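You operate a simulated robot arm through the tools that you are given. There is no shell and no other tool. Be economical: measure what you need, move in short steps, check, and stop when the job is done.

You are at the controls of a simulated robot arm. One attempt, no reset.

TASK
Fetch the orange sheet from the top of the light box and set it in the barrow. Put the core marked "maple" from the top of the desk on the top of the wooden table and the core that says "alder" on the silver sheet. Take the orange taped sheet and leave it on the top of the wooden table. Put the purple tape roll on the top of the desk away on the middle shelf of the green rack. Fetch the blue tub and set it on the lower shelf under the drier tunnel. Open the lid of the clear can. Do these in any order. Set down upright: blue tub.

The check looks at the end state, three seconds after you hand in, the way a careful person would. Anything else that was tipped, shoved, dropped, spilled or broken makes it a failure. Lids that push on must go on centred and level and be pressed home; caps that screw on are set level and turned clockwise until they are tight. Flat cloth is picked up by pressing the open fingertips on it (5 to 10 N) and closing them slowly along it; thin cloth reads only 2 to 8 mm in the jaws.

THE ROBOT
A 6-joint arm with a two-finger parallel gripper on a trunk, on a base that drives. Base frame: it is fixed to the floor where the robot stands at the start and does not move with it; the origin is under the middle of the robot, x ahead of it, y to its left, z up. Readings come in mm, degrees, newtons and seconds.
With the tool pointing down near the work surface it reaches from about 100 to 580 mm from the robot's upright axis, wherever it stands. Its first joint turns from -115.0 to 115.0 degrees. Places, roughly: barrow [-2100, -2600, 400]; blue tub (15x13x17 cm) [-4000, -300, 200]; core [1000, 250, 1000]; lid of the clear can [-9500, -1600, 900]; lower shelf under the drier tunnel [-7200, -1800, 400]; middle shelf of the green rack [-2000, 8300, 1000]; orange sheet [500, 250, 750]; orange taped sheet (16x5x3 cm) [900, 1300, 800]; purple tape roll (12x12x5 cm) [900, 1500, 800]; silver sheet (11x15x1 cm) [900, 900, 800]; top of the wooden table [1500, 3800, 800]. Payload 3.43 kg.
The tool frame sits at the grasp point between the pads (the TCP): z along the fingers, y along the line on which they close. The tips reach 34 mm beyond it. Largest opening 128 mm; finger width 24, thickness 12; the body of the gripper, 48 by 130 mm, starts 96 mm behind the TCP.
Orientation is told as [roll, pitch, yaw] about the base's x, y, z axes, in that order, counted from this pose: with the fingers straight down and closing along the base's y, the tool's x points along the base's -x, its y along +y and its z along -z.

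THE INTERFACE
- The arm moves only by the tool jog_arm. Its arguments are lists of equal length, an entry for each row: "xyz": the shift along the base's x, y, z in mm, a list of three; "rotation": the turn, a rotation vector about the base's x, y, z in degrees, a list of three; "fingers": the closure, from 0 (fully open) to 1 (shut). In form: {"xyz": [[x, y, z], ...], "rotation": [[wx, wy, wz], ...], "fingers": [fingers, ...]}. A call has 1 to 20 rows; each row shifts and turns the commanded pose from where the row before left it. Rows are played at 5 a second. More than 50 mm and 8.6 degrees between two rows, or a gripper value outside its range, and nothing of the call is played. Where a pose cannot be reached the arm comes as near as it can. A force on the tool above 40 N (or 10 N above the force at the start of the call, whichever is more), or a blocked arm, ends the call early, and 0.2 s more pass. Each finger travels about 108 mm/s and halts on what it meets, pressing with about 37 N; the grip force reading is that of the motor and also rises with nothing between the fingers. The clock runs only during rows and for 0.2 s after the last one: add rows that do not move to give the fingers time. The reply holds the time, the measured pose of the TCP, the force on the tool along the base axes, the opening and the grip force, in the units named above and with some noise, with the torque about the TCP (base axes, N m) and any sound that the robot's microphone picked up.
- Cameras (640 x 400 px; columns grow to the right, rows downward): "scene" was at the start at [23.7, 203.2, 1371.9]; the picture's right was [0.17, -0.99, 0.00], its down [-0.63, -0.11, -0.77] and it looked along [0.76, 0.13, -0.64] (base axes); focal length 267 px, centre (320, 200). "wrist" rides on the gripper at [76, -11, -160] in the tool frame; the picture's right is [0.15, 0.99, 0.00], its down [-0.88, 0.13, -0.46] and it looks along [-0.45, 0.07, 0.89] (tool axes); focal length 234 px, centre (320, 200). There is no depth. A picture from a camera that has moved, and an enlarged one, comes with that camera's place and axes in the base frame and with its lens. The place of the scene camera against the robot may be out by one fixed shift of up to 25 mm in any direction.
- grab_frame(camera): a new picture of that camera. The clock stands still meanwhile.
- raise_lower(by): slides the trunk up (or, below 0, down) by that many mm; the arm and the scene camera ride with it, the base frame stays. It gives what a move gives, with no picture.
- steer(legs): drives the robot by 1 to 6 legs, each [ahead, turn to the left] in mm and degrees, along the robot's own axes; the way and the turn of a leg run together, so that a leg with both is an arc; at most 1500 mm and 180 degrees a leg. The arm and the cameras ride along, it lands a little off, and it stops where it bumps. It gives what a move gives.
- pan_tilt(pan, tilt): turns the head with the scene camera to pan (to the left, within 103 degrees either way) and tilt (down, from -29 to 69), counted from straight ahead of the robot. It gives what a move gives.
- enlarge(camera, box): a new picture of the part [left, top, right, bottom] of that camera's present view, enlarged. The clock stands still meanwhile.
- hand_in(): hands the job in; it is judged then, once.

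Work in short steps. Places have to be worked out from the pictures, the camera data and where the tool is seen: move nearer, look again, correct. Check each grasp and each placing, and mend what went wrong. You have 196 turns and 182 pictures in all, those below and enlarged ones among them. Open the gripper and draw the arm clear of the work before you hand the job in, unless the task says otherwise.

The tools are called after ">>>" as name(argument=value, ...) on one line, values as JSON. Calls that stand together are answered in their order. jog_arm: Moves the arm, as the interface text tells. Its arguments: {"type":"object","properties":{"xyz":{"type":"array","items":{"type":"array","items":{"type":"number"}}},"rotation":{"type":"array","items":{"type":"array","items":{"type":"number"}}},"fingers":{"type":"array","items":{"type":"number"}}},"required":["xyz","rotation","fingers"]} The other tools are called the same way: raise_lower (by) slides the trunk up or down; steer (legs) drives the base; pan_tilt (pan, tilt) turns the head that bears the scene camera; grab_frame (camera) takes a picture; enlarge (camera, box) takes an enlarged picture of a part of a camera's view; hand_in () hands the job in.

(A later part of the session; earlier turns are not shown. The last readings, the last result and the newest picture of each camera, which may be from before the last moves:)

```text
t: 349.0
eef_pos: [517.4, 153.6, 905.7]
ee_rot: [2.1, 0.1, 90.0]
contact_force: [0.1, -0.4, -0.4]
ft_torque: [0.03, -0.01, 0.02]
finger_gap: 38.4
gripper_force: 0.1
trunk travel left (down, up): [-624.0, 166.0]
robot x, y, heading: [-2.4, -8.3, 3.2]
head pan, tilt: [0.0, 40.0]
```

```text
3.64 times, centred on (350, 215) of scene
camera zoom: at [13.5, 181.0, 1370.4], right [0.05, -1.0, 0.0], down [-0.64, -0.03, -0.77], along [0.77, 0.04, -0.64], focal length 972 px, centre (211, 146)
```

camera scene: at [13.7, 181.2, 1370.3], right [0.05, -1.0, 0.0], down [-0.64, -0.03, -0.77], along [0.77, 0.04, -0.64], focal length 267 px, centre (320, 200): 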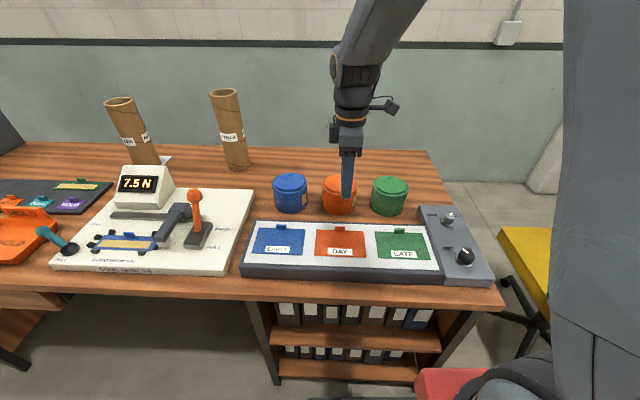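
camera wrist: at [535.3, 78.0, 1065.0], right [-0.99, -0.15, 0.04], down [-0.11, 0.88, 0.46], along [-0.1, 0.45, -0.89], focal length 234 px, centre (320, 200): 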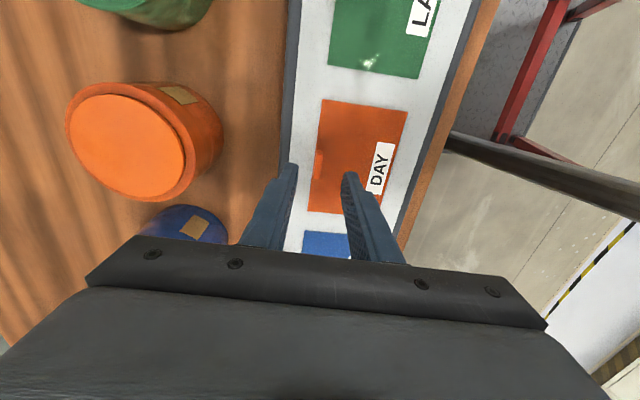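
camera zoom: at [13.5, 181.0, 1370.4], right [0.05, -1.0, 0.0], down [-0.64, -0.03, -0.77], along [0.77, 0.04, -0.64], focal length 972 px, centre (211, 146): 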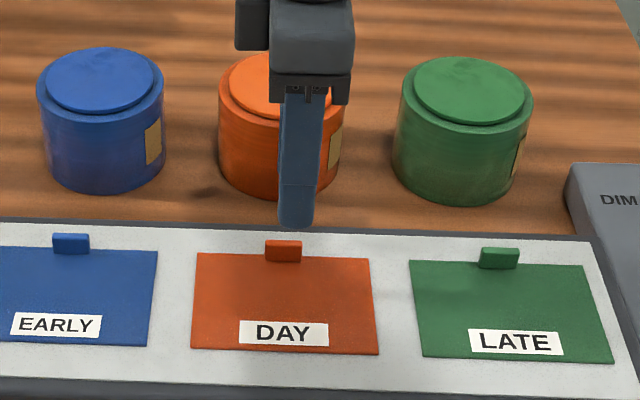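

Consistent: tab at (517, 154). I descend further toward the tab.

>>> jog_arm(xyz=[[1, 0, -20], [0, 0, -20]], rotation=[[0, 0, 0], [0, 0, 0]], fingers=[0.7, 0.7])

>>> grab_frame(camera="wrist")

>>> enlarge(camera="scene", box=[270, 160, 430, 270])

```text
t: 349.6
eef_pos: [517.5, 153.1, 865.1]
ee_rot: [2.2, 0.0, 89.9]
contact_force: [-0.9, 0.6, 0.6]
ft_torque: [0.02, -0.04, 0.02]
finger_gap: 38.5
gripper_force: 0.0
trunk travel left (down, up): [-624.0, 166.0]
robot x, y, heading: [-2.4, -6.4, 3.1]
head pan, tilt: [0.0, 40.0]
```

```text
89 pictures are left
camera wrist: at [536.8, 77.9, 1023.2], right [-0.99, -0.15, 0.04], down [-0.11, 0.88, 0.46], along [-0.1, 0.45, -0.89], focal length 234 px, centre (320, 200)
```

wrist: 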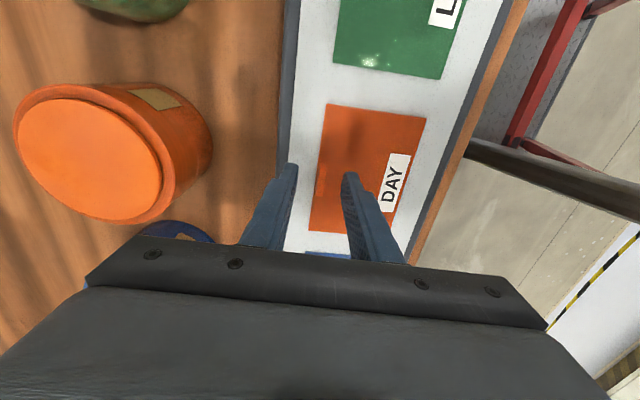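

```text
3.64 times, centred on (350, 215) of scene
camera zoom: at [13.5, 181.0, 1370.3], right [0.05, -1.0, 0.0], down [-0.64, -0.03, -0.77], along [0.77, 0.04, -0.64], focal length 972 px, centre (211, 146)
```

zoom: 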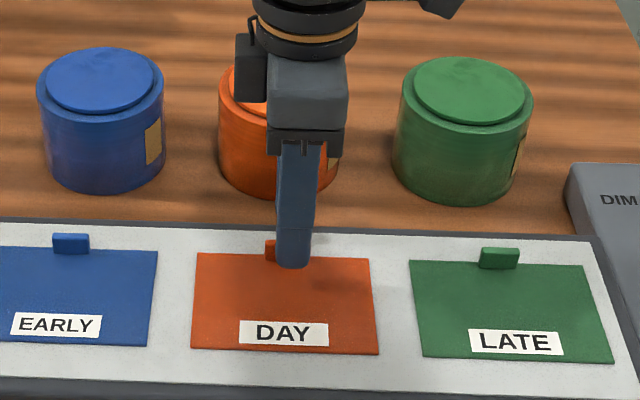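

>>> enlarge(camera="wrist", box=[270, 120, 370, 220])

```text
4.00 times, centred on (320, 170) of wrist
camera zoom: at [536.8, 77.9, 1023.2], right [-0.99, -0.15, 0.04], down [-0.11, 0.88, 0.46], along [-0.1, 0.45, -0.89], focal length 937 px, centre (320, 320)
```

zoom: 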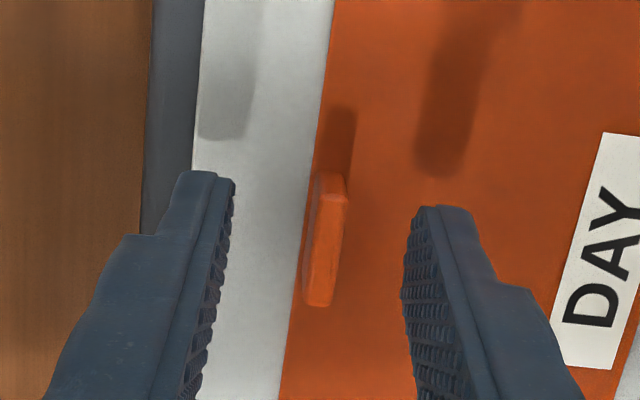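

Tab is centred between the jaws. I lower in small steps.

>>> jog_arm(xyz=[[0, 0, -6], [0, 0, -6]], rotation=[[0, 0, 0], [0, 0, 0]], fingers=[0.7, 0.7])

>>> enlarge(camera="wrist", box=[270, 120, 370, 220])

```text
t: 350.2
eef_pos: [519.4, 155.2, 851.4]
ee_rot: [2.3, 0.0, 90.0]
contact_force: [-0.1, -0.4, 0.2]
ft_torque: [-0.04, 0.01, 0.01]
finger_gap: 38.4
gripper_force: 0.0
trunk travel left (down, up): [-624.0, 166.0]
robot x, y, heading: [-2.0, -7.0, 3.0]
head pan, tilt: [0.0, 40.0]
```

```text
4.00 times, centred on (320, 170) of wrist
camera zoom: at [537.2, 78.9, 1010.2], right [-0.99, -0.15, 0.04], down [-0.11, 0.88, 0.46], along [-0.1, 0.45, -0.89], focal length 937 px, centre (320, 320)
```

zoom: 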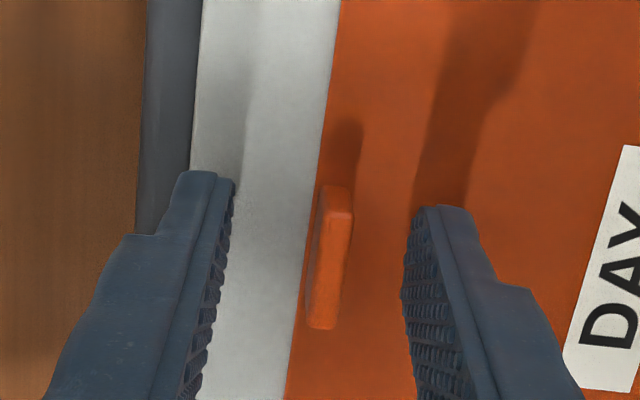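

>>> jog_arm(xyz=[[0, -1, -3], [0, 0, 0]], rotation=[[0, 0, 0], [0, 0, 0]], fingers=[0.7, 0.7])

>>> jog_arm(xyz=[[0, 0, 0], [0, 0, 0], [0, 0, 0], [0, 0, 0], [0, 0, 0], [0, 0, 0]], rotation=[[0, 0, 0], [0, 0, 0], [0, 0, 0], [0, 0, 0], [0, 0, 0], [0, 0, 0]], fingers=[0.76, 0.82, 0.88, 0.94, 1, 1])

>>> enlarge(camera="wrist", box=[270, 120, 370, 220])

```text
t: 350.8
eef_pos: [519.1, 153.7, 849.2]
ee_rot: [2.2, 0.0, 90.0]
contact_force: [0.0, -0.9, 0.5]
ft_torque: [-0.01, 0.0, -0.02]
finger_gap: 38.7
gripper_force: 0.1
trunk travel left (down, up): [-624.0, 166.0]
robot x, y, heading: [-3.2, -10.6, 2.9]
head pan, tilt: [0.0, 40.0]
```

```text
t: 352.2
eef_pos: [519.5, 153.4, 849.0]
ee_rot: [2.1, 0.0, 90.0]
contact_force: [0.1, 0.2, 0.9]
ft_torque: [0.02, 0.0, 0.0]
finger_gap: 5.6
gripper_force: 37.6
trunk travel left (down, up): [-624.0, 166.0]
robot x, y, heading: [1.5, -10.0, 3.1]
head pan, tilt: [0.0, 40.0]
```

```text
4.00 times, centred on (320, 170) of wrist
camera zoom: at [537.1, 77.6, 1007.3], right [-0.99, -0.15, 0.04], down [-0.11, 0.88, 0.46], along [-0.1, 0.45, -0.89], focal length 937 px, centre (320, 320)
```

zoom: 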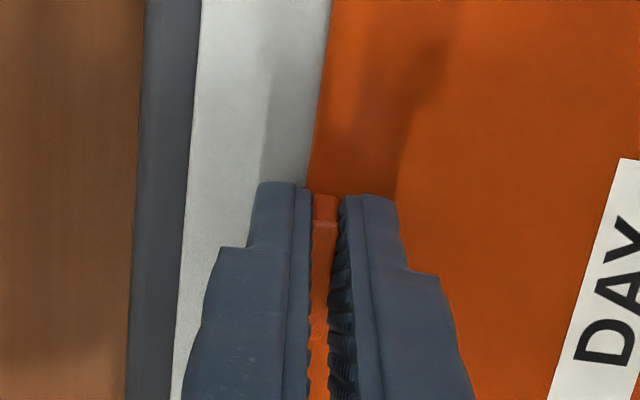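

Gap 5.6 mm at 37 N: tab held. I lift and look around for the barrow.

>>> jog_arm(xyz=[[0, 0, 5], [0, 0, 15], [0, 0, 30], [0, 0, 40], [0, 0, 40], [0, 0, 40], [-40, 0, 20], [-40, 0, 0]], rotation=[[0, 0, 0], [0, 0, 0], [0, 0, 0], [0, 0, 0], [0, 0, 0], [0, 0, 0], [0, 0, 0], [0, 0, 0]], fingers=[1, 1, 1, 1, 1, 1, 1, 1])

>>> grab_frame(camera="wrist")

>>> pan_tilt(pan=-100, tilt=20)

>>> grab_frame(camera="scene")

```text
t: 354.0
eef_pos: [436.6, 153.9, 1036.7]
ee_rot: [2.3, 0.0, 89.9]
contact_force: [0.6, -0.8, 0.0]
ft_torque: [0.03, 0.05, -0.01]
finger_gap: 5.5
gripper_force: 37.0
trunk travel left (down, up): [-624.0, 166.0]
robot x, y, heading: [-2.3, -8.1, 3.0]
head pan, tilt: [0.0, 40.0]
```

```text
84 pictures are left
camera wrist: at [455.4, 77.9, 1195.4], right [-0.99, -0.15, 0.04], down [-0.11, 0.88, 0.46], along [-0.1, 0.45, -0.89], focal length 234 px, centre (320, 200)
```

wrist: 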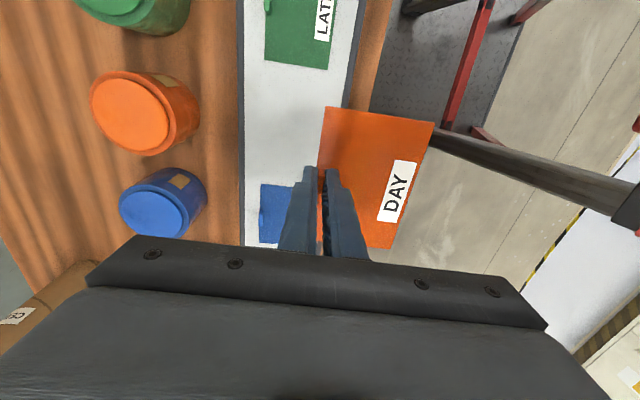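

```text
t: 355.8
eef_pos: [437.7, 154.1, 1037.1]
ee_rot: [2.1, 0.0, 90.0]
contact_force: [-0.6, -0.1, 0.1]
ft_torque: [-0.02, -0.03, -0.04]
finger_gap: 5.5
gripper_force: 37.2
trunk travel left (down, up): [-624.0, 166.0]
robot x, y, heading: [-3.4, -12.1, 3.1]
head pan, tilt: [-100.0, 20.0]
```

```text
83 pictures are left
camera scene: at [-82.5, 84.2, 1401.7], right [-0.99, 0.12, 0.0], down [0.04, 0.34, -0.94], along [-0.11, -0.93, -0.34], focal length 267 px, centre (320, 200)
```

scene: 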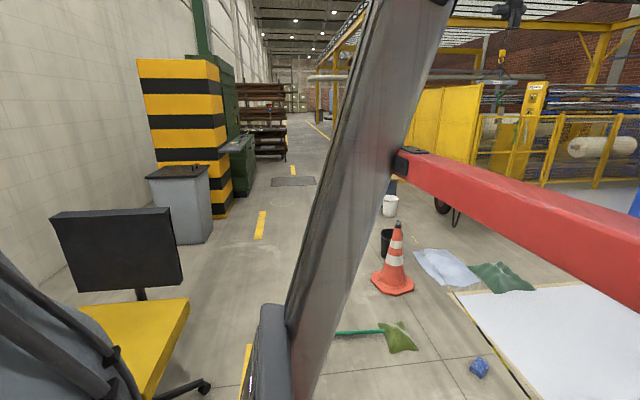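

Sheet is held. I back up and turn toward the barrow to see the floor there.

>>> steer(legs=[[-300, 0], [0, -130]])

>>> pan_tilt(pan=10, tilt=25)

>>> grab_frame(camera="scene")

>>> pan_tilt(pan=-45, tilt=25)

>>> grab_frame(camera="scene")

```text
t: 363.1
eef_pos: [-438.4, -470.0, 1037.5]
ee_rot: [2.2, 0.0, -37.6]
contact_force: [0.6, 0.1, -0.2]
ft_torque: [0.0, 0.0, 0.01]
finger_gap: 5.6
gripper_force: 36.6
trunk travel left (down, up): [-624.0, 166.0]
robot x, y, heading: [-299.6, -26.9, -124.7]
head pan, tilt: [-100.0, 20.0]
```

```text
t: 365.0
eef_pos: [-440.1, -470.4, 1037.7]
ee_rot: [2.2, 0.1, -37.6]
contact_force: [-0.3, -0.3, 0.0]
ft_torque: [0.0, 0.03, 0.02]
finger_gap: 5.6
gripper_force: 36.6
trunk travel left (down, up): [-624.0, 166.0]
robot x, y, heading: [-303.4, -22.1, -124.4]
head pan, tilt: [10.0, 25.0]
```

```text
82 pictures are left
camera scene: at [-133.3, -169.3, 1393.7], right [-0.91, 0.42, 0.0], down [0.18, 0.38, -0.91], along [-0.38, -0.82, -0.42], focal length 267 px, centre (320, 200)
```

scene: 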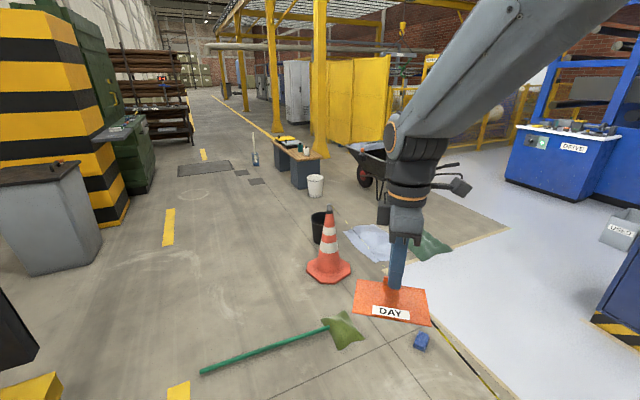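

```text
t: 366.3
eef_pos: [-441.1, -470.7, 1036.9]
ee_rot: [2.3, 0.0, -37.6]
contact_force: [-0.5, 0.3, -0.2]
ft_torque: [-0.01, 0.01, -0.03]
finger_gap: 5.9
gripper_force: 36.6
trunk travel left (down, up): [-624.0, 166.0]
robot x, y, heading: [-301.6, -24.1, -124.6]
head pan, tilt: [-45.0, 25.0]
```

```text
81 pictures are left
camera scene: at [-185.5, -102.2, 1393.7], right [-0.18, 0.98, 0.0], down [0.42, 0.08, -0.91], along [-0.89, -0.16, -0.42], focal length 267 px, centre (320, 200)
```

scene: 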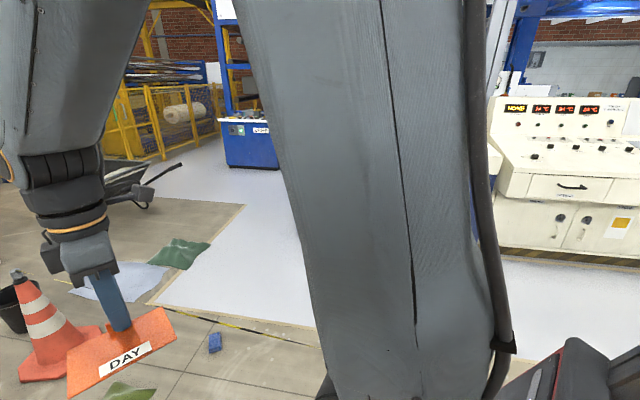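

The painted floor is clear; cloths, cone and a blue block must be avoided. I drive west along y about -400, then turn to view the barrow.

>>> steer(legs=[[0, -42], [850, 0], [800, 0], [0, 77]])

>>> pan_tilt(pan=0, tilt=30)

>>> grab_frame(camera="scene")

```text
t: 376.2
eef_pos: [-2249.6, -577.9, 1037.1]
ee_rot: [2.2, -0.1, -84.5]
contact_force: [0.9, -1.0, -0.2]
ft_torque: [0.01, 0.03, -0.04]
finger_gap: 5.8
gripper_force: 37.5
trunk travel left (down, up): [-624.0, 166.0]
robot x, y, heading: [-1824.4, -411.4, -178.4]
head pan, tilt: [-45.0, 25.0]
stopped in leg 3: the robot was blocked; the commanded pose is now the measured one
```

```text
t: 377.3
eef_pos: [-2249.2, -578.0, 1037.8]
ee_rot: [2.2, 0.0, -84.5]
contact_force: [-0.5, 0.2, -0.7]
ft_torque: [0.0, 0.01, -0.01]
finger_gap: 5.7
gripper_force: 36.6
trunk travel left (down, up): [-624.0, 166.0]
robot x, y, heading: [-1827.1, -410.0, -178.5]
head pan, tilt: [0.0, 30.0]
```

```text
80 pictures are left
camera scene: at [-1833.4, -611.7, 1385.7], right [-0.03, 1.0, 0.0], down [0.5, 0.01, -0.87], along [-0.87, -0.02, -0.5], focal length 267 px, centre (320, 200)
```

scene: 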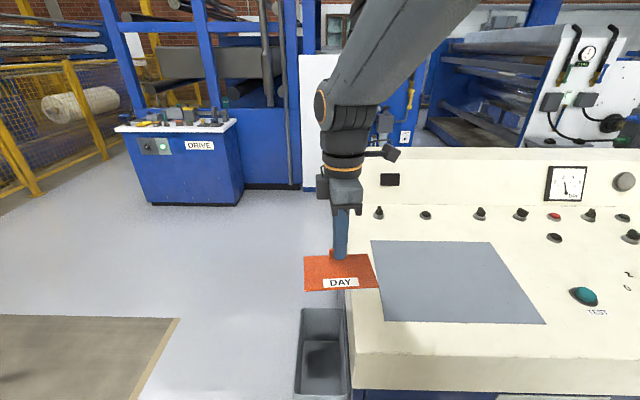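

The console blocked me; nothing else seems touched. I back off and turn to face the barrow.

>>> steer(legs=[[-300, 0], [0, 70]])

>>> pan_tilt(pan=0, tilt=30)

>>> grab_frame(camera="scene")

```text
t: 382.4
eef_pos: [-1517.7, -860.2, 1037.6]
ee_rot: [2.2, 0.0, -15.5]
contact_force: [-0.3, -0.8, -0.5]
ft_torque: [0.01, 0.04, -0.01]
finger_gap: 5.5
gripper_force: 36.7
trunk travel left (down, up): [-624.0, 166.0]
robot x, y, heading: [-1523.9, -401.9, -109.5]
head pan, tilt: [0.0, 30.0]
```

```text
t: 383.0
eef_pos: [-1519.0, -859.5, 1037.2]
ee_rot: [2.2, 0.0, -15.5]
contact_force: [-0.2, 0.4, -0.6]
ft_torque: [-0.01, -0.05, 0.01]
finger_gap: 5.8
gripper_force: 37.1
trunk travel left (down, up): [-624.0, 166.0]
robot x, y, heading: [-1524.1, -402.0, -109.4]
head pan, tilt: [0.0, 30.0]
```

```text
79 pictures are left
camera scene: at [-1339.2, -493.6, 1385.7], right [-0.94, 0.33, 0.0], down [0.17, 0.47, -0.87], along [-0.29, -0.82, -0.5], focal length 267 px, centre (320, 200)
```

scene: 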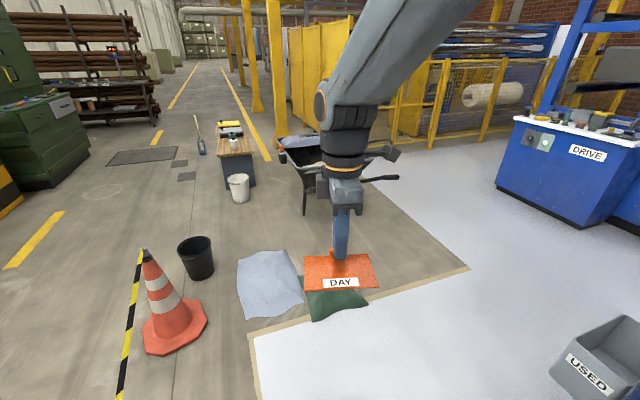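

East access is cluttered, so I route around the west side of the barrow: past the console corner, between the bin and the green cloth.

>>> steer(legs=[[0, 5.4], [514, 0], [0, -58.6], [838, 0]])

>>> pan_tilt(pan=50, tilt=30)

>>> grab_frame(camera="scene")

```text
t: 393.2
eef_pos: [-2823.7, -1437.1, 1036.0]
ee_rot: [2.2, 0.0, -68.9]
contact_force: [0.5, -0.1, -0.4]
ft_torque: [0.01, -0.01, 0.02]
finger_gap: 5.7
gripper_force: 37.0
trunk travel left (down, up): [-624.0, 166.0]
robot x, y, heading: [-2456.8, -1157.6, -163.0]
head pan, tilt: [0.0, 30.0]
```

```text
t: 394.4
eef_pos: [-2824.4, -1437.6, 1038.1]
ee_rot: [2.2, 0.0, -68.9]
contact_force: [-0.2, 0.2, 0.1]
ft_torque: [-0.01, 0.03, 0.01]
finger_gap: 5.8
gripper_force: 36.7
trunk travel left (down, up): [-624.0, 166.0]
robot x, y, heading: [-2461.7, -1160.9, -162.6]
head pan, tilt: [50.0, 30.0]
```

```text
78 pictures are left
camera scene: at [-2365.2, -1415.7, 1385.7], right [-0.92, 0.39, 0.0], down [0.19, 0.46, -0.87], along [-0.34, -0.8, -0.5], focal length 267 px, centre (320, 200)
```

scene: 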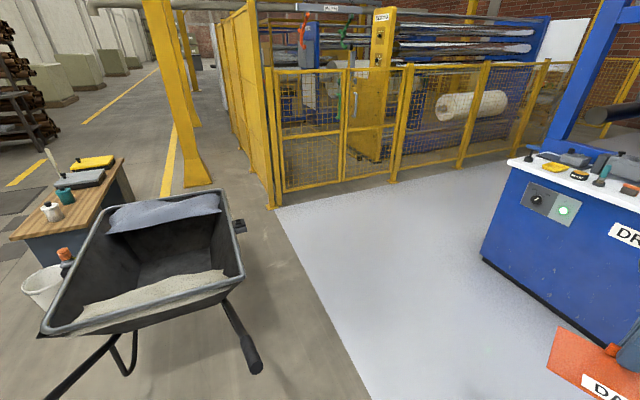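

The barrow tray spans about x -2380…-1785, y -3000…-2220, with handles toward +y. I go to its west side and face it.

>>> steer(legs=[[0, 37.6], [1026, 0], [0, 35], [580, 0], [0, 90]])

>>> pan_tilt(pan=0, tilt=40)

>>> grab_frame(camera="scene")

```text
t: 410.0
eef_pos: [-2605.1, -2418.1, 1037.4]
ee_rot: [2.1, -0.1, 97.1]
contact_force: [1.3, 0.4, -0.5]
ft_torque: [0.0, 0.0, 0.01]
finger_gap: 5.6
gripper_force: 36.7
trunk travel left (down, up): [-624.0, 166.0]
robot x, y, heading: [-3026.0, -2601.2, 3.3]
head pan, tilt: [50.0, 30.0]
```

```text
t: 411.2
eef_pos: [-2604.9, -2419.3, 1037.3]
ee_rot: [2.1, 0.1, 97.1]
contact_force: [0.8, -0.3, 0.0]
ft_torque: [-0.01, -0.02, 0.02]
finger_gap: 5.4
gripper_force: 37.3
trunk travel left (down, up): [-624.0, 166.0]
robot x, y, heading: [-3024.9, -2601.9, 3.6]
head pan, tilt: [0.0, 40.0]
```

```text
77 pictures are left
camera scene: at [-3012.0, -2410.4, 1370.3], right [0.06, -1.0, 0.0], down [-0.64, -0.04, -0.77], along [0.76, 0.05, -0.64], focal length 267 px, centre (320, 200)
```

scene: 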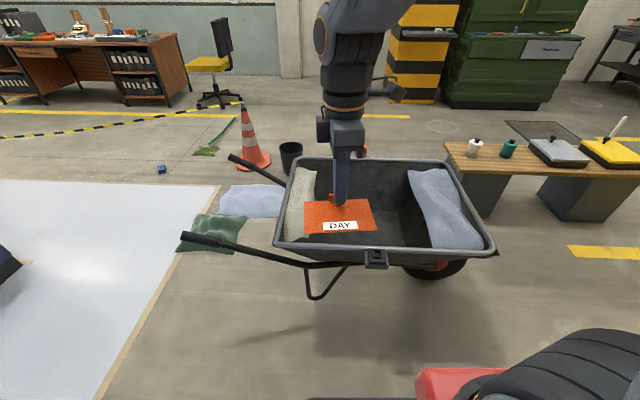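

I drive 240 nearer, move the sheet over the middle of the tray, then lower with the trunk.

>>> steer(legs=[[240, 0]])

>>> jog_arm(xyz=[[30, -28, 0], [30, -28, 0], [30, -28, 0], [30, -28, 0], [30, -28, 0], [30, -28, 0], [20, -28, 0], [20, -20, 0]], rotation=[[0, 0, 0], [0, 0, 0], [0, 0, 0], [0, 0, 0], [0, 0, 0], [0, 0, 0], [0, 0, 0], [0, 0, 0]], fingers=[1, 1, 1, 1, 1, 1, 1, 1])

>>> grab_frame(camera="scene")

>>> grab_frame(camera="wrist")

```text
t: 412.9
eef_pos: [-2367.1, -2407.0, 1038.0]
ee_rot: [2.2, 0.0, 96.9]
contact_force: [0.1, -0.2, -0.3]
ft_torque: [-0.03, 0.0, 0.01]
finger_gap: 5.5
gripper_force: 37.3
trunk travel left (down, up): [-624.0, 166.0]
robot x, y, heading: [-2786.4, -2585.9, 2.9]
head pan, tilt: [0.0, 40.0]
```

```text
t: 414.7
eef_pos: [-2146.3, -2622.2, 1038.8]
ee_rot: [2.2, -0.1, 96.9]
contact_force: [-0.3, 0.3, -0.7]
ft_torque: [-0.03, -0.05, 0.01]
finger_gap: 5.7
gripper_force: 36.6
trunk travel left (down, up): [-624.0, 166.0]
robot x, y, heading: [-2785.5, -2585.3, 3.1]
head pan, tilt: [0.0, 40.0]
```

```text
76 pictures are left
camera scene: at [-2773.2, -2396.9, 1370.3], right [0.05, -1.0, 0.0], down [-0.64, -0.03, -0.77], along [0.77, 0.04, -0.64], focal length 267 px, centre (320, 200)
```

scene: 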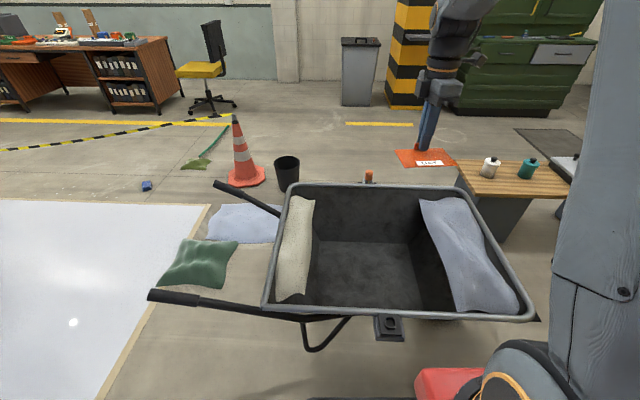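

```text
75 pictures are left
camera wrist: at [-2117.5, -2695.7, 1196.4], right [-0.96, -0.26, 0.04], down [-0.22, 0.86, 0.46], along [-0.16, 0.44, -0.89], focal length 234 px, centre (320, 200)
```

wrist: 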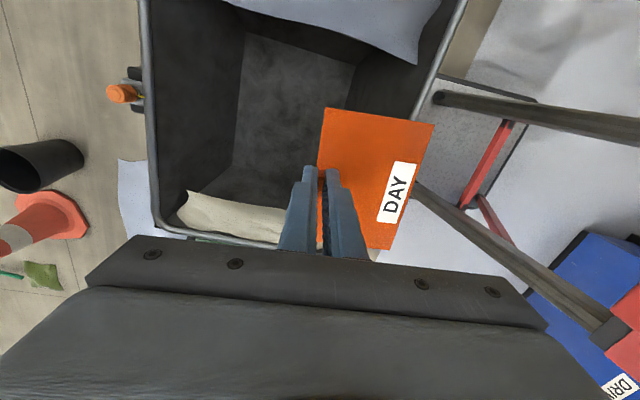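

I move 85 mm further in x and lower the trunk 350.

>>> jog_arm(xyz=[[30, 4, 0], [30, 4, 0], [25, 4, 0]], rotation=[[0, 0, 0], [0, 0, 0], [0, 0, 0]], fingers=[1, 1, 1])

>>> raise_lower(by=-350)

>>> grab_frame(camera="wrist")

>>> grab_frame(camera="scene")

```text
t: 415.5
eef_pos: [-2060.0, -2612.2, 1035.7]
ee_rot: [2.2, 0.0, 96.9]
contact_force: [0.3, -0.1, -0.3]
ft_torque: [-0.01, -0.05, -0.01]
finger_gap: 5.7
gripper_force: 36.9
trunk travel left (down, up): [-624.0, 166.0]
robot x, y, heading: [-2785.4, -2588.4, 3.1]
head pan, tilt: [0.0, 40.0]
```

```text
t: 418.9
eef_pos: [-2061.2, -2611.5, 687.8]
ee_rot: [2.2, 0.0, 96.9]
contact_force: [0.2, 0.3, -0.8]
ft_torque: [-0.01, -0.02, -0.03]
finger_gap: 5.7
gripper_force: 37.0
trunk travel left (down, up): [-274.0, 516.0]
robot x, y, heading: [-2787.7, -2588.1, 3.1]
head pan, tilt: [0.0, 40.0]
```

```text
74 pictures are left
camera wrist: at [-2034.0, -2684.4, 845.8], right [-0.96, -0.26, 0.04], down [-0.22, 0.86, 0.46], along [-0.15, 0.44, -0.89], focal length 234 px, centre (320, 200)
```

wrist: 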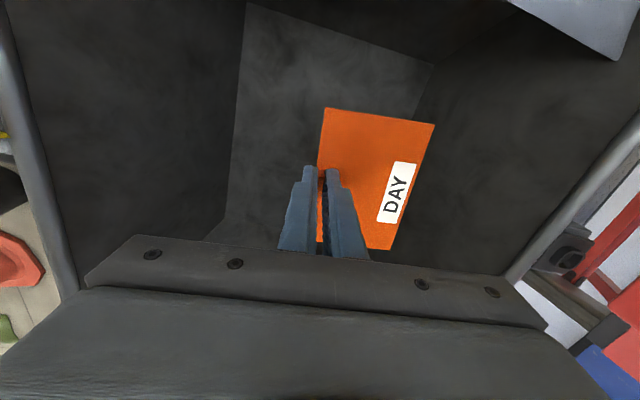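

```text
73 pictures are left
camera scene: at [-2675.7, -2391.8, 1020.4], right [0.05, -1.0, 0.0], down [-0.64, -0.03, -0.77], along [0.76, 0.04, -0.64], focal length 267 px, centre (320, 200)
```

scene: 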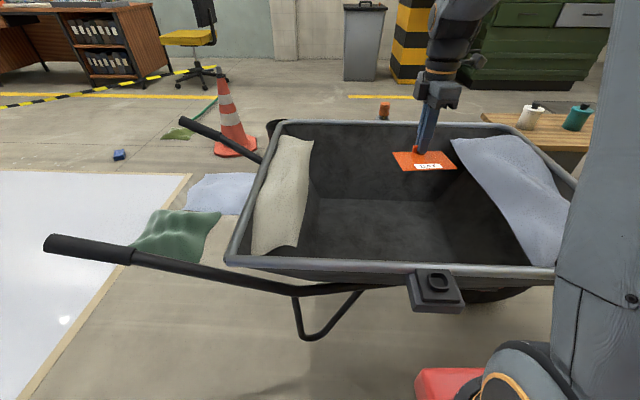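

I lower another 150 and check.

>>> raise_lower(by=-150)

>>> enlarge(camera="scene", box=[230, 60, 560, 300])

>>> grab_frame(camera="wrist")

```text
t: 420.7
eef_pos: [-2061.7, -2612.9, 537.2]
ee_rot: [2.2, 0.1, 96.8]
contact_force: [-0.6, 0.0, -0.4]
ft_torque: [0.0, 0.0, 0.0]
finger_gap: 5.6
gripper_force: 37.3
trunk travel left (down, up): [-124.0, 666.0]
robot x, y, heading: [-2788.7, -2586.4, 3.0]
head pan, tilt: [0.0, 40.0]
```

```text
1.67 times, centred on (395, 180) of scene
camera zoom: at [-2634.0, -2389.6, 870.4], right [0.05, -1.0, 0.0], down [-0.64, -0.03, -0.77], along [0.76, 0.04, -0.64], focal length 445 px, centre (195, 233)
```

zoom: 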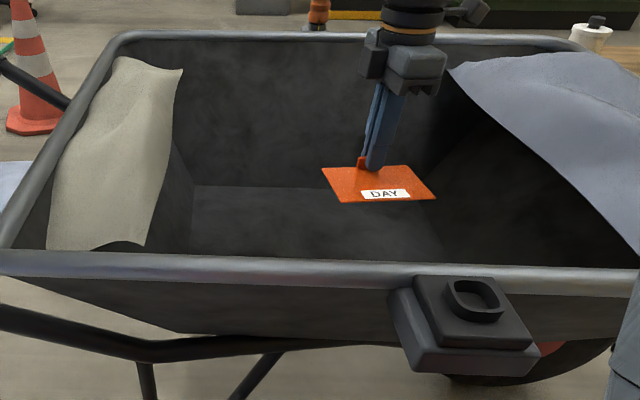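

```text
71 pictures are left
camera wrist: at [-2034.0, -2684.4, 695.9], right [-0.96, -0.26, 0.04], down [-0.22, 0.86, 0.46], along [-0.15, 0.44, -0.89], focal length 234 px, centre (320, 200)
```

wrist: 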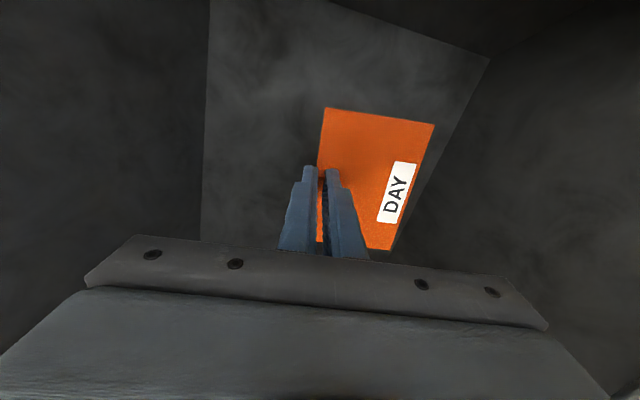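

Tray floor is around z 340. I lower 110 more by trunk, then finish with the arm.

>>> raise_lower(by=-100)

>>> jog_arm(xyz=[[-15, 0, -8], [0, 0, -8], [0, 0, -8]], rotation=[[0, 0, 0], [0, 0, 0], [0, 0, 0]], fingers=[1, 1, 1])

>>> grab_frame(camera="wrist")

>>> enlarge(camera="scene", box=[230, 60, 560, 300])

```text
t: 422.0
eef_pos: [-2061.0, -2611.4, 438.2]
ee_rot: [2.3, 0.0, 96.9]
contact_force: [0.2, -0.4, -0.7]
ft_torque: [0.01, -0.04, 0.01]
finger_gap: 5.6
gripper_force: 36.8
trunk travel left (down, up): [-24.0, 766.0]
robot x, y, heading: [-2789.6, -2585.4, 3.2]
head pan, tilt: [0.0, 40.0]
```

```text
t: 422.8
eef_pos: [-2077.3, -2612.9, 413.4]
ee_rot: [2.3, 0.0, 96.9]
contact_force: [0.4, -0.4, -0.6]
ft_torque: [0.05, -0.04, 0.02]
finger_gap: 5.6
gripper_force: 37.3
trunk travel left (down, up): [-24.0, 766.0]
robot x, y, heading: [-2786.8, -2584.8, 3.1]
head pan, tilt: [0.0, 40.0]
```

```text
70 pictures are left
camera wrist: at [-2049.6, -2685.0, 572.7], right [-0.96, -0.26, 0.04], down [-0.22, 0.86, 0.46], along [-0.15, 0.44, -0.89], focal length 234 px, centre (320, 200)
```

wrist: 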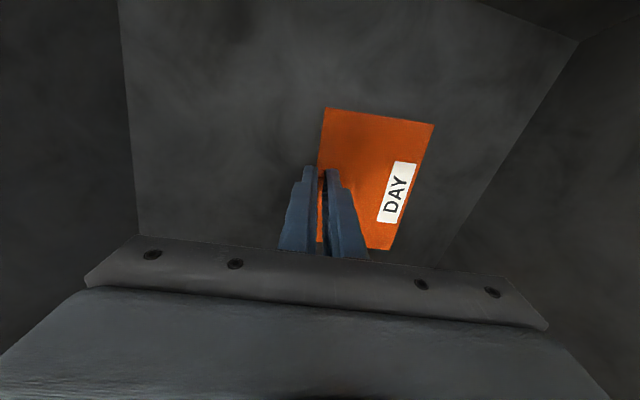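

```text
1.67 times, centred on (395, 180) of scene
camera zoom: at [-2606.3, -2388.1, 770.3], right [0.05, -1.0, 0.0], down [-0.64, -0.03, -0.77], along [0.76, 0.04, -0.64], focal length 445 px, centre (195, 233)
```

zoom: 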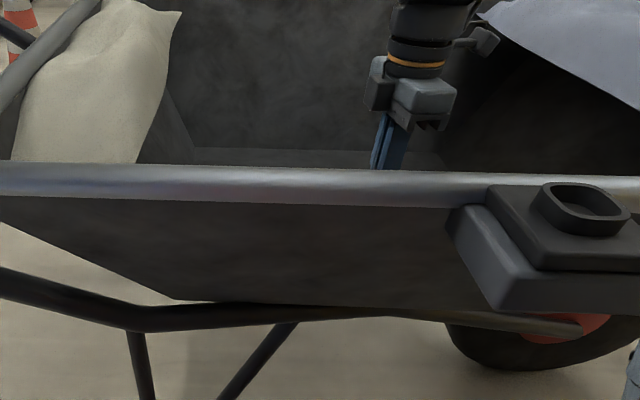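

About 30 mm left. I continue carefully.

>>> jog_arm(xyz=[[0, 0, -8], [0, 0, -8], [0, 0, -4]], rotation=[[0, 0, 0], [0, 0, 0], [0, 0, 0]], fingers=[1, 1, 1])

>>> jog_arm(xyz=[[0, 0, -3], [0, 0, -3]], rotation=[[0, 0, 0], [0, 0, 0]], fingers=[1, 1])

>>> jog_arm(xyz=[[0, 0, -3], [0, 0, -2]], rotation=[[0, 0, 0], [0, 0, 0]], fingers=[1, 1])

```text
t: 423.6
eef_pos: [-2074.7, -2612.0, 397.0]
ee_rot: [1.9, 0.0, 96.9]
contact_force: [-9.8, 1.3, 38.9]
ft_torque: [0.15, 0.21, 0.08]
finger_gap: 5.8
gripper_force: 37.1
trunk travel left (down, up): [-24.0, 766.0]
robot x, y, heading: [-2786.7, -2586.2, 3.0]
head pan, tilt: [0.0, 40.0]
```

```text
t: 424.0
eef_pos: [-2073.0, -2611.9, 396.1]
ee_rot: [1.7, 0.1, 96.9]
contact_force: [-3.2, 0.1, 21.6]
ft_torque: [0.16, 0.07, -0.01]
finger_gap: 5.6
gripper_force: 36.8
trunk travel left (down, up): [-24.0, 766.0]
robot x, y, heading: [-2790.3, -2585.0, 3.4]
head pan, tilt: [0.0, 40.0]
stopped in row 1: the force on the tool passed its limit at 56 N (the readings are from after the stop); the commanded pose is now the measured one
```

```text
t: 424.3
eef_pos: [-2071.7, -2612.9, 397.2]
ee_rot: [1.5, 0.1, 97.0]
contact_force: [-3.4, 0.5, 17.3]
ft_torque: [0.2, 0.05, 0.03]
finger_gap: 5.6
gripper_force: 37.3
trunk travel left (down, up): [-24.0, 766.0]
robot x, y, heading: [-2788.0, -2584.1, 3.0]
head pan, tilt: [0.0, 40.0]
stopped in row 1: the force on the tool passed its limit at 45 N (the readings are from after the stop); the commanded pose is now the measured one
```

The floor is reached at TCP z 397. I release and lift clear.

>>> jog_arm(xyz=[[0, 0, 1], [0, 0, 0], [0, 0, 0], [0, 0, 10], [0, 0, 30], [0, 0, 40]], rotation=[[0, 0, 0], [0, 0, 0], [0, 0, 0], [0, 0, 0], [0, 0, 0], [0, 0, 0]], fingers=[0.95, 0.85, 0.8, 0.8, 0.8, 0.8])

>>> raise_lower(by=500)

>>> grab_frame(camera="scene")

```text
t: 425.7
eef_pos: [-2072.8, -2614.6, 474.7]
ee_rot: [1.6, 0.0, 96.9]
contact_force: [0.6, 0.2, -1.3]
ft_torque: [0.0, -0.01, -0.02]
finger_gap: 25.6
gripper_force: 0.0
trunk travel left (down, up): [-24.0, 766.0]
robot x, y, heading: [-2786.3, -2587.4, 3.1]
head pan, tilt: [0.0, 40.0]
```

```text
refused: 500 is not a number from -400 to 400
```

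```text
68 pictures are left
camera scene: at [-2606.4, -2388.1, 770.3], right [0.05, -1.0, 0.0], down [-0.64, -0.03, -0.77], along [0.76, 0.04, -0.64], focal length 267 px, centre (320, 200)
```

scene: 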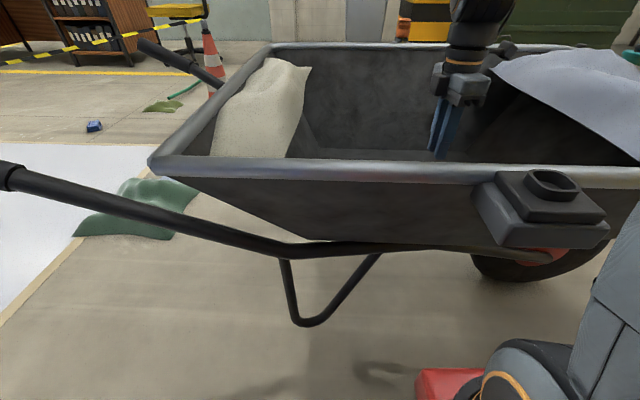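

>>> raise_lower(by=400)

>>> jog_arm(xyz=[[-40, 15, 20], [-45, 15, 0], [-45, 15, 0], [-45, 15, 0], [-45, 15, 0], [-45, 15, 0], [-30, 15, 0]], rotation=[[0, 0, 0], [0, 0, 0], [0, 0, 0], [0, 0, 0], [0, 0, 0], [0, 0, 0], [0, 0, 0]], fingers=[0.5, 0, 0, 0, 0, 0, 0])

>>> grab_frame(camera="scene")

```text
t: 429.6
eef_pos: [-2074.4, -2611.7, 875.7]
ee_rot: [1.7, 0.0, 96.8]
contact_force: [0.1, 0.3, 0.4]
ft_torque: [0.03, -0.01, 0.02]
finger_gap: 25.8
gripper_force: 0.0
trunk travel left (down, up): [-424.0, 366.0]
robot x, y, heading: [-2786.6, -2587.5, 2.9]
head pan, tilt: [0.0, 40.0]
```

```text
t: 431.2
eef_pos: [-2367.9, -2505.5, 894.4]
ee_rot: [1.7, 0.1, 96.9]
contact_force: [0.3, -0.4, -0.5]
ft_torque: [0.0, 0.01, 0.0]
finger_gap: 127.7
gripper_force: 0.1
trunk travel left (down, up): [-424.0, 366.0]
robot x, y, heading: [-2786.7, -2588.4, 3.0]
head pan, tilt: [0.0, 40.0]
```

```text
67 pictures are left
camera scene: at [-2717.3, -2394.1, 1170.3], right [0.05, -1.0, 0.0], down [-0.64, -0.03, -0.77], along [0.76, 0.04, -0.64], focal length 267 px, centre (320, 200)
```

scene: 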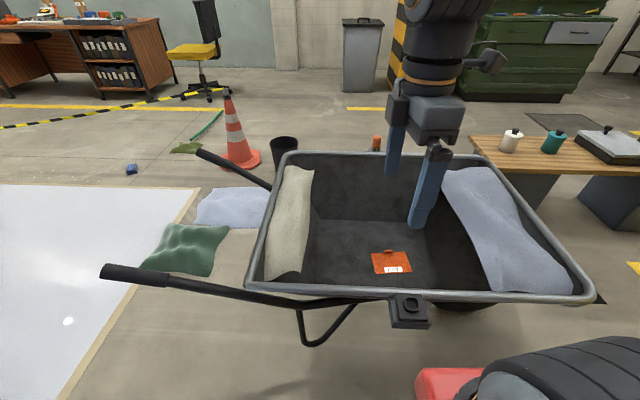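

The orange sheet lies in the barrow. Next the blue tub near (-4000, -300): I back off, turn, and look.

>>> raise_lower(by=200)

>>> steer(legs=[[-350, 0], [0, 110], [900, 0]])

>>> pan_tilt(pan=5, tilt=30)

>>> grab_frame(camera="scene")

```text
t: 433.3
eef_pos: [-2368.4, -2507.0, 1096.2]
ee_rot: [1.7, 0.2, 96.8]
contact_force: [1.3, -0.8, -0.5]
ft_torque: [0.01, -0.01, 0.02]
finger_gap: 127.9
gripper_force: 0.0
trunk travel left (down, up): [-624.0, 166.0]
robot x, y, heading: [-2787.0, -2587.6, 3.2]
head pan, tilt: [0.0, 40.0]
```

```text
t: 444.7
eef_pos: [-3800.5, -1461.2, 1096.9]
ee_rot: [1.7, 0.3, -148.6]
contact_force: [-0.7, -0.4, 0.5]
ft_torque: [0.0, -0.01, -0.01]
finger_gap: 127.8
gripper_force: 0.1
trunk travel left (down, up): [-624.0, 166.0]
robot x, y, heading: [-3554.9, -1806.6, 117.7]
head pan, tilt: [0.0, 40.0]
```

```text
t: 445.4
eef_pos: [-3802.4, -1460.3, 1095.1]
ee_rot: [1.6, 0.0, -148.6]
contact_force: [0.6, 0.8, 0.2]
ft_torque: [0.0, 0.04, -0.03]
finger_gap: 128.2
gripper_force: 0.1
trunk travel left (down, up): [-624.0, 166.0]
robot x, y, heading: [-3552.9, -1808.7, 117.7]
head pan, tilt: [5.0, 30.0]
```

```text
66 pictures are left
camera scene: at [-3736.9, -1889.3, 1385.6], right [0.84, 0.54, 0.0], down [0.27, -0.42, -0.87], along [-0.47, 0.73, -0.5], focal length 267 px, centre (320, 200)
```

scene: 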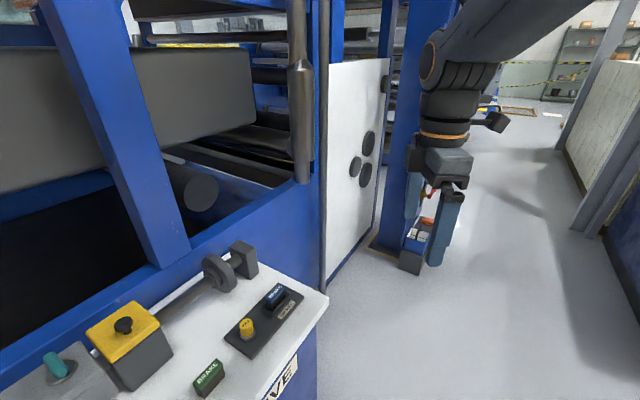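

>>> enlarge(camera="scene", box=[370, 180, 490, 290])

```text
3.64 times, centred on (430, 235) of scene
camera zoom: at [-3736.9, -1889.3, 1385.6], right [0.84, 0.54, 0.0], down [0.27, -0.42, -0.87], along [-0.47, 0.73, -0.5], focal length 972 px, centre (-80, 73)
```

zoom: 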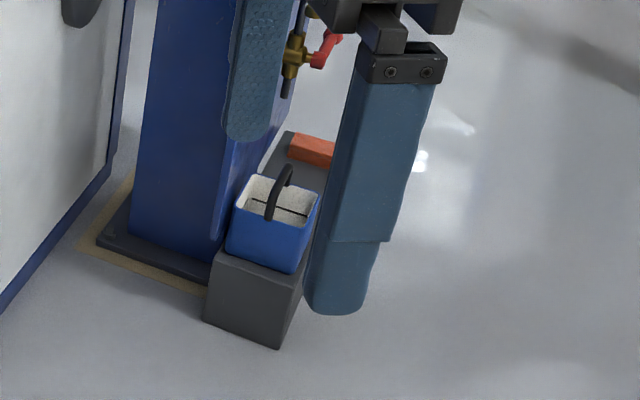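

The tub (with an arched handle) stands on a dark block at about (-3960, -280). I straighten to heading 90 and drive up for a closer look.

>>> steer(legs=[[0, -27.7], [650, 0]])

>>> pan_tilt(pan=10, tilt=40)

>>> grab_frame(camera="scene")

```text
t: 450.4
eef_pos: [-3606.4, -737.0, 1096.1]
ee_rot: [1.7, 0.1, -176.4]
contact_force: [0.3, 0.0, -0.1]
ft_torque: [0.0, 0.0, 0.03]
finger_gap: 128.1
gripper_force: 0.0
trunk travel left (down, up): [-624.0, 166.0]
robot x, y, heading: [-3553.1, -1162.0, 90.0]
head pan, tilt: [5.0, 30.0]
```

```text
t: 451.2
eef_pos: [-3605.9, -737.5, 1096.1]
ee_rot: [1.7, 0.1, -176.4]
contact_force: [0.1, 0.2, -0.7]
ft_torque: [0.02, -0.03, 0.02]
finger_gap: 128.3
gripper_force: 0.2
trunk travel left (down, up): [-624.0, 166.0]
robot x, y, heading: [-3550.4, -1163.7, 89.8]
head pan, tilt: [10.0, 40.0]
```

```text
64 pictures are left
camera scene: at [-3752.7, -1149.8, 1370.4], right [0.99, 0.17, 0.0], down [0.11, -0.63, -0.77], along [-0.13, 0.76, -0.64], focal length 267 px, centre (320, 200)
```

scene: 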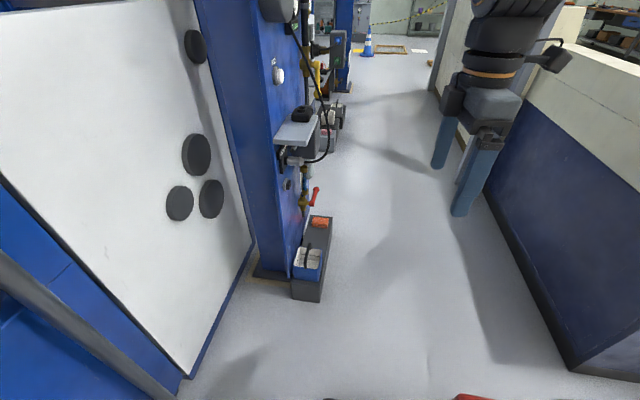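

>>> steer(legs=[[0, 30], [330, 0], [0, -30]])

>>> raise_lower(by=-300)

>>> pan_tilt(pan=5, tilt=45)

>>> grab_frame(camera="scene")

```text
t: 456.2
eef_pos: [-3773.3, -458.0, 1095.3]
ee_rot: [1.7, 0.1, -175.2]
contact_force: [0.6, 0.2, -0.4]
ft_torque: [0.0, -0.02, -0.01]
finger_gap: 127.6
gripper_force: 0.0
trunk travel left (down, up): [-624.0, 166.0]
robot x, y, heading: [-3713.9, -882.3, 91.2]
head pan, tilt: [10.0, 40.0]
```

```text
t: 459.2
eef_pos: [-3775.0, -458.6, 795.5]
ee_rot: [1.8, 0.1, -175.1]
contact_force: [0.2, -0.7, 0.6]
ft_torque: [0.01, 0.02, 0.0]
finger_gap: 127.8
gripper_force: 0.1
trunk travel left (down, up): [-324.0, 466.0]
robot x, y, heading: [-3713.4, -882.5, 91.0]
head pan, tilt: [10.0, 40.0]
```

```text
t: 459.9
eef_pos: [-3775.0, -459.0, 795.8]
ee_rot: [1.7, 0.0, -175.3]
contact_force: [-0.2, -0.2, 0.3]
ft_torque: [-0.02, 0.04, 0.0]
finger_gap: 127.8
gripper_force: 0.1
trunk travel left (down, up): [-324.0, 466.0]
robot x, y, heading: [-3713.4, -879.9, 90.9]
head pan, tilt: [5.0, 45.0]
```

```text
63 pictures are left
camera scene: at [-3906.4, -793.5, 1063.1], right [0.99, 0.1, 0.0], down [0.07, -0.7, -0.71], along [-0.07, 0.7, -0.71], focal length 267 px, centre (320, 200)
```

scene: 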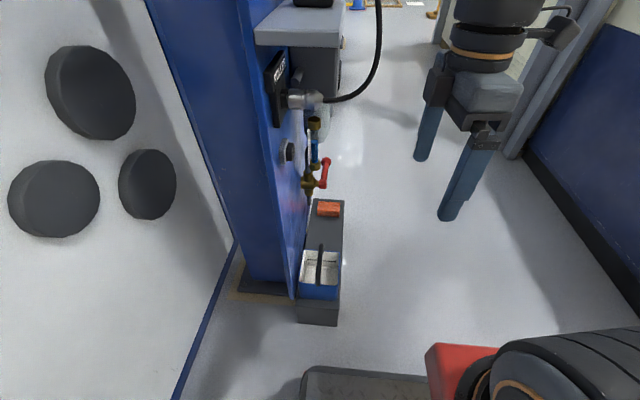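

The handle strap runs along y, so I must close along x. First I yaw the tool by -95° at this safe spot.

>>> jog_arm(xyz=[[0, 0, 0], [0, 0, 0], [0, 0, 0], [0, 0, 0], [0, 0, 0], [0, 0, 0], [0, 0, 0], [0, 0, 0], [0, 0, 0], [0, 0, 0], [0, 0, 0], [0, 0, 0]], rotation=[[0, 0, -7.9], [0, 0, -7.9], [0, 0, -7.9], [0, 0, -7.9], [0, 0, -7.9], [0, 0, -7.9], [0, 0, -7.9], [0, 0, -7.9], [0, 0, -7.9], [0, 0, -7.9], [0, 0, -7.9], [0, 0, -7.9]], fingers=[0, 0.2, 0.4, 0.5, 0.5, 0.5, 0.5, 0.5, 0.5, 0.5, 0.5, 0.5])

>>> jog_arm(xyz=[[-20, -5, 0], [-20, -5, 0], [-20, -5, -10], [-20, -5, -20], [-20, -5, -20], [-20, -5, -20], [-20, -5, -20], [-20, 0, -20]], rotation=[[7.5, 0, 0], [7.5, 0, 0], [7.5, 0, 0], [7.5, 0, 0], [7.5, 0, 0], [7.5, 0, 0], [7.5, 0, 0], [7.5, 0, 0]], fingers=[0.5, 0.5, 0.5, 0.5, 0.5, 0.5, 0.5, 0.5])

>>> grab_frame(camera="wrist")

>>> grab_frame(camera="scene")

```text
t: 462.5
eef_pos: [-3775.3, -458.8, 796.8]
ee_rot: [1.6, 0.0, 89.8]
contact_force: [0.4, 0.4, 1.1]
ft_torque: [0.01, 0.0, 0.0]
finger_gap: 64.0
gripper_force: 0.1
trunk travel left (down, up): [-324.0, 466.0]
robot x, y, heading: [-3708.8, -881.2, 90.7]
head pan, tilt: [5.0, 45.0]
```

```text
t: 464.3
eef_pos: [-3995.1, -394.1, 696.0]
ee_rot: [0.5, -58.3, 90.1]
contact_force: [25.2, -0.8, -9.6]
ft_torque: [0.1, -0.35, 0.32]
finger_gap: 49.1
gripper_force: 0.0
out of reach, approached as far as the arm can: row 1, 2, 3, 4, 5, 6, 7
trunk travel left (down, up): [-324.0, 466.0]
robot x, y, heading: [-3708.4, -879.3, 90.8]
head pan, tilt: [5.0, 45.0]
stopped in row 8: the force on the tool passed its limit at 50 N (the readings are from after the stop); the commanded pose is now the measured one
```

```text
62 pictures are left
camera wrist: at [-3982.1, -569.4, 714.7], right [-0.99, -0.09, -0.12], down [-0.13, 0.07, 0.99], along [-0.08, 0.99, -0.08], focal length 234 px, centre (320, 200)
```

wrist: 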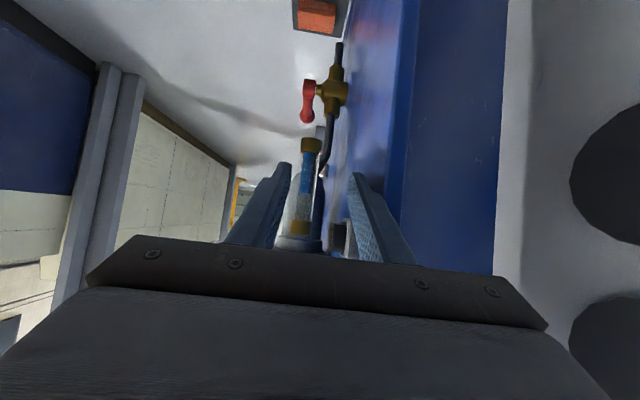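

```text
61 pictures are left
camera scene: at [-3905.6, -792.4, 1063.0], right [1.0, 0.1, 0.0], down [0.07, -0.7, -0.71], along [-0.07, 0.7, -0.71], focal length 267 px, centre (320, 200)
```

scene: 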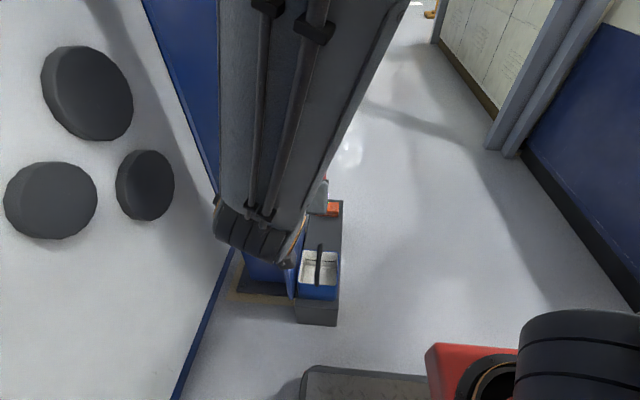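

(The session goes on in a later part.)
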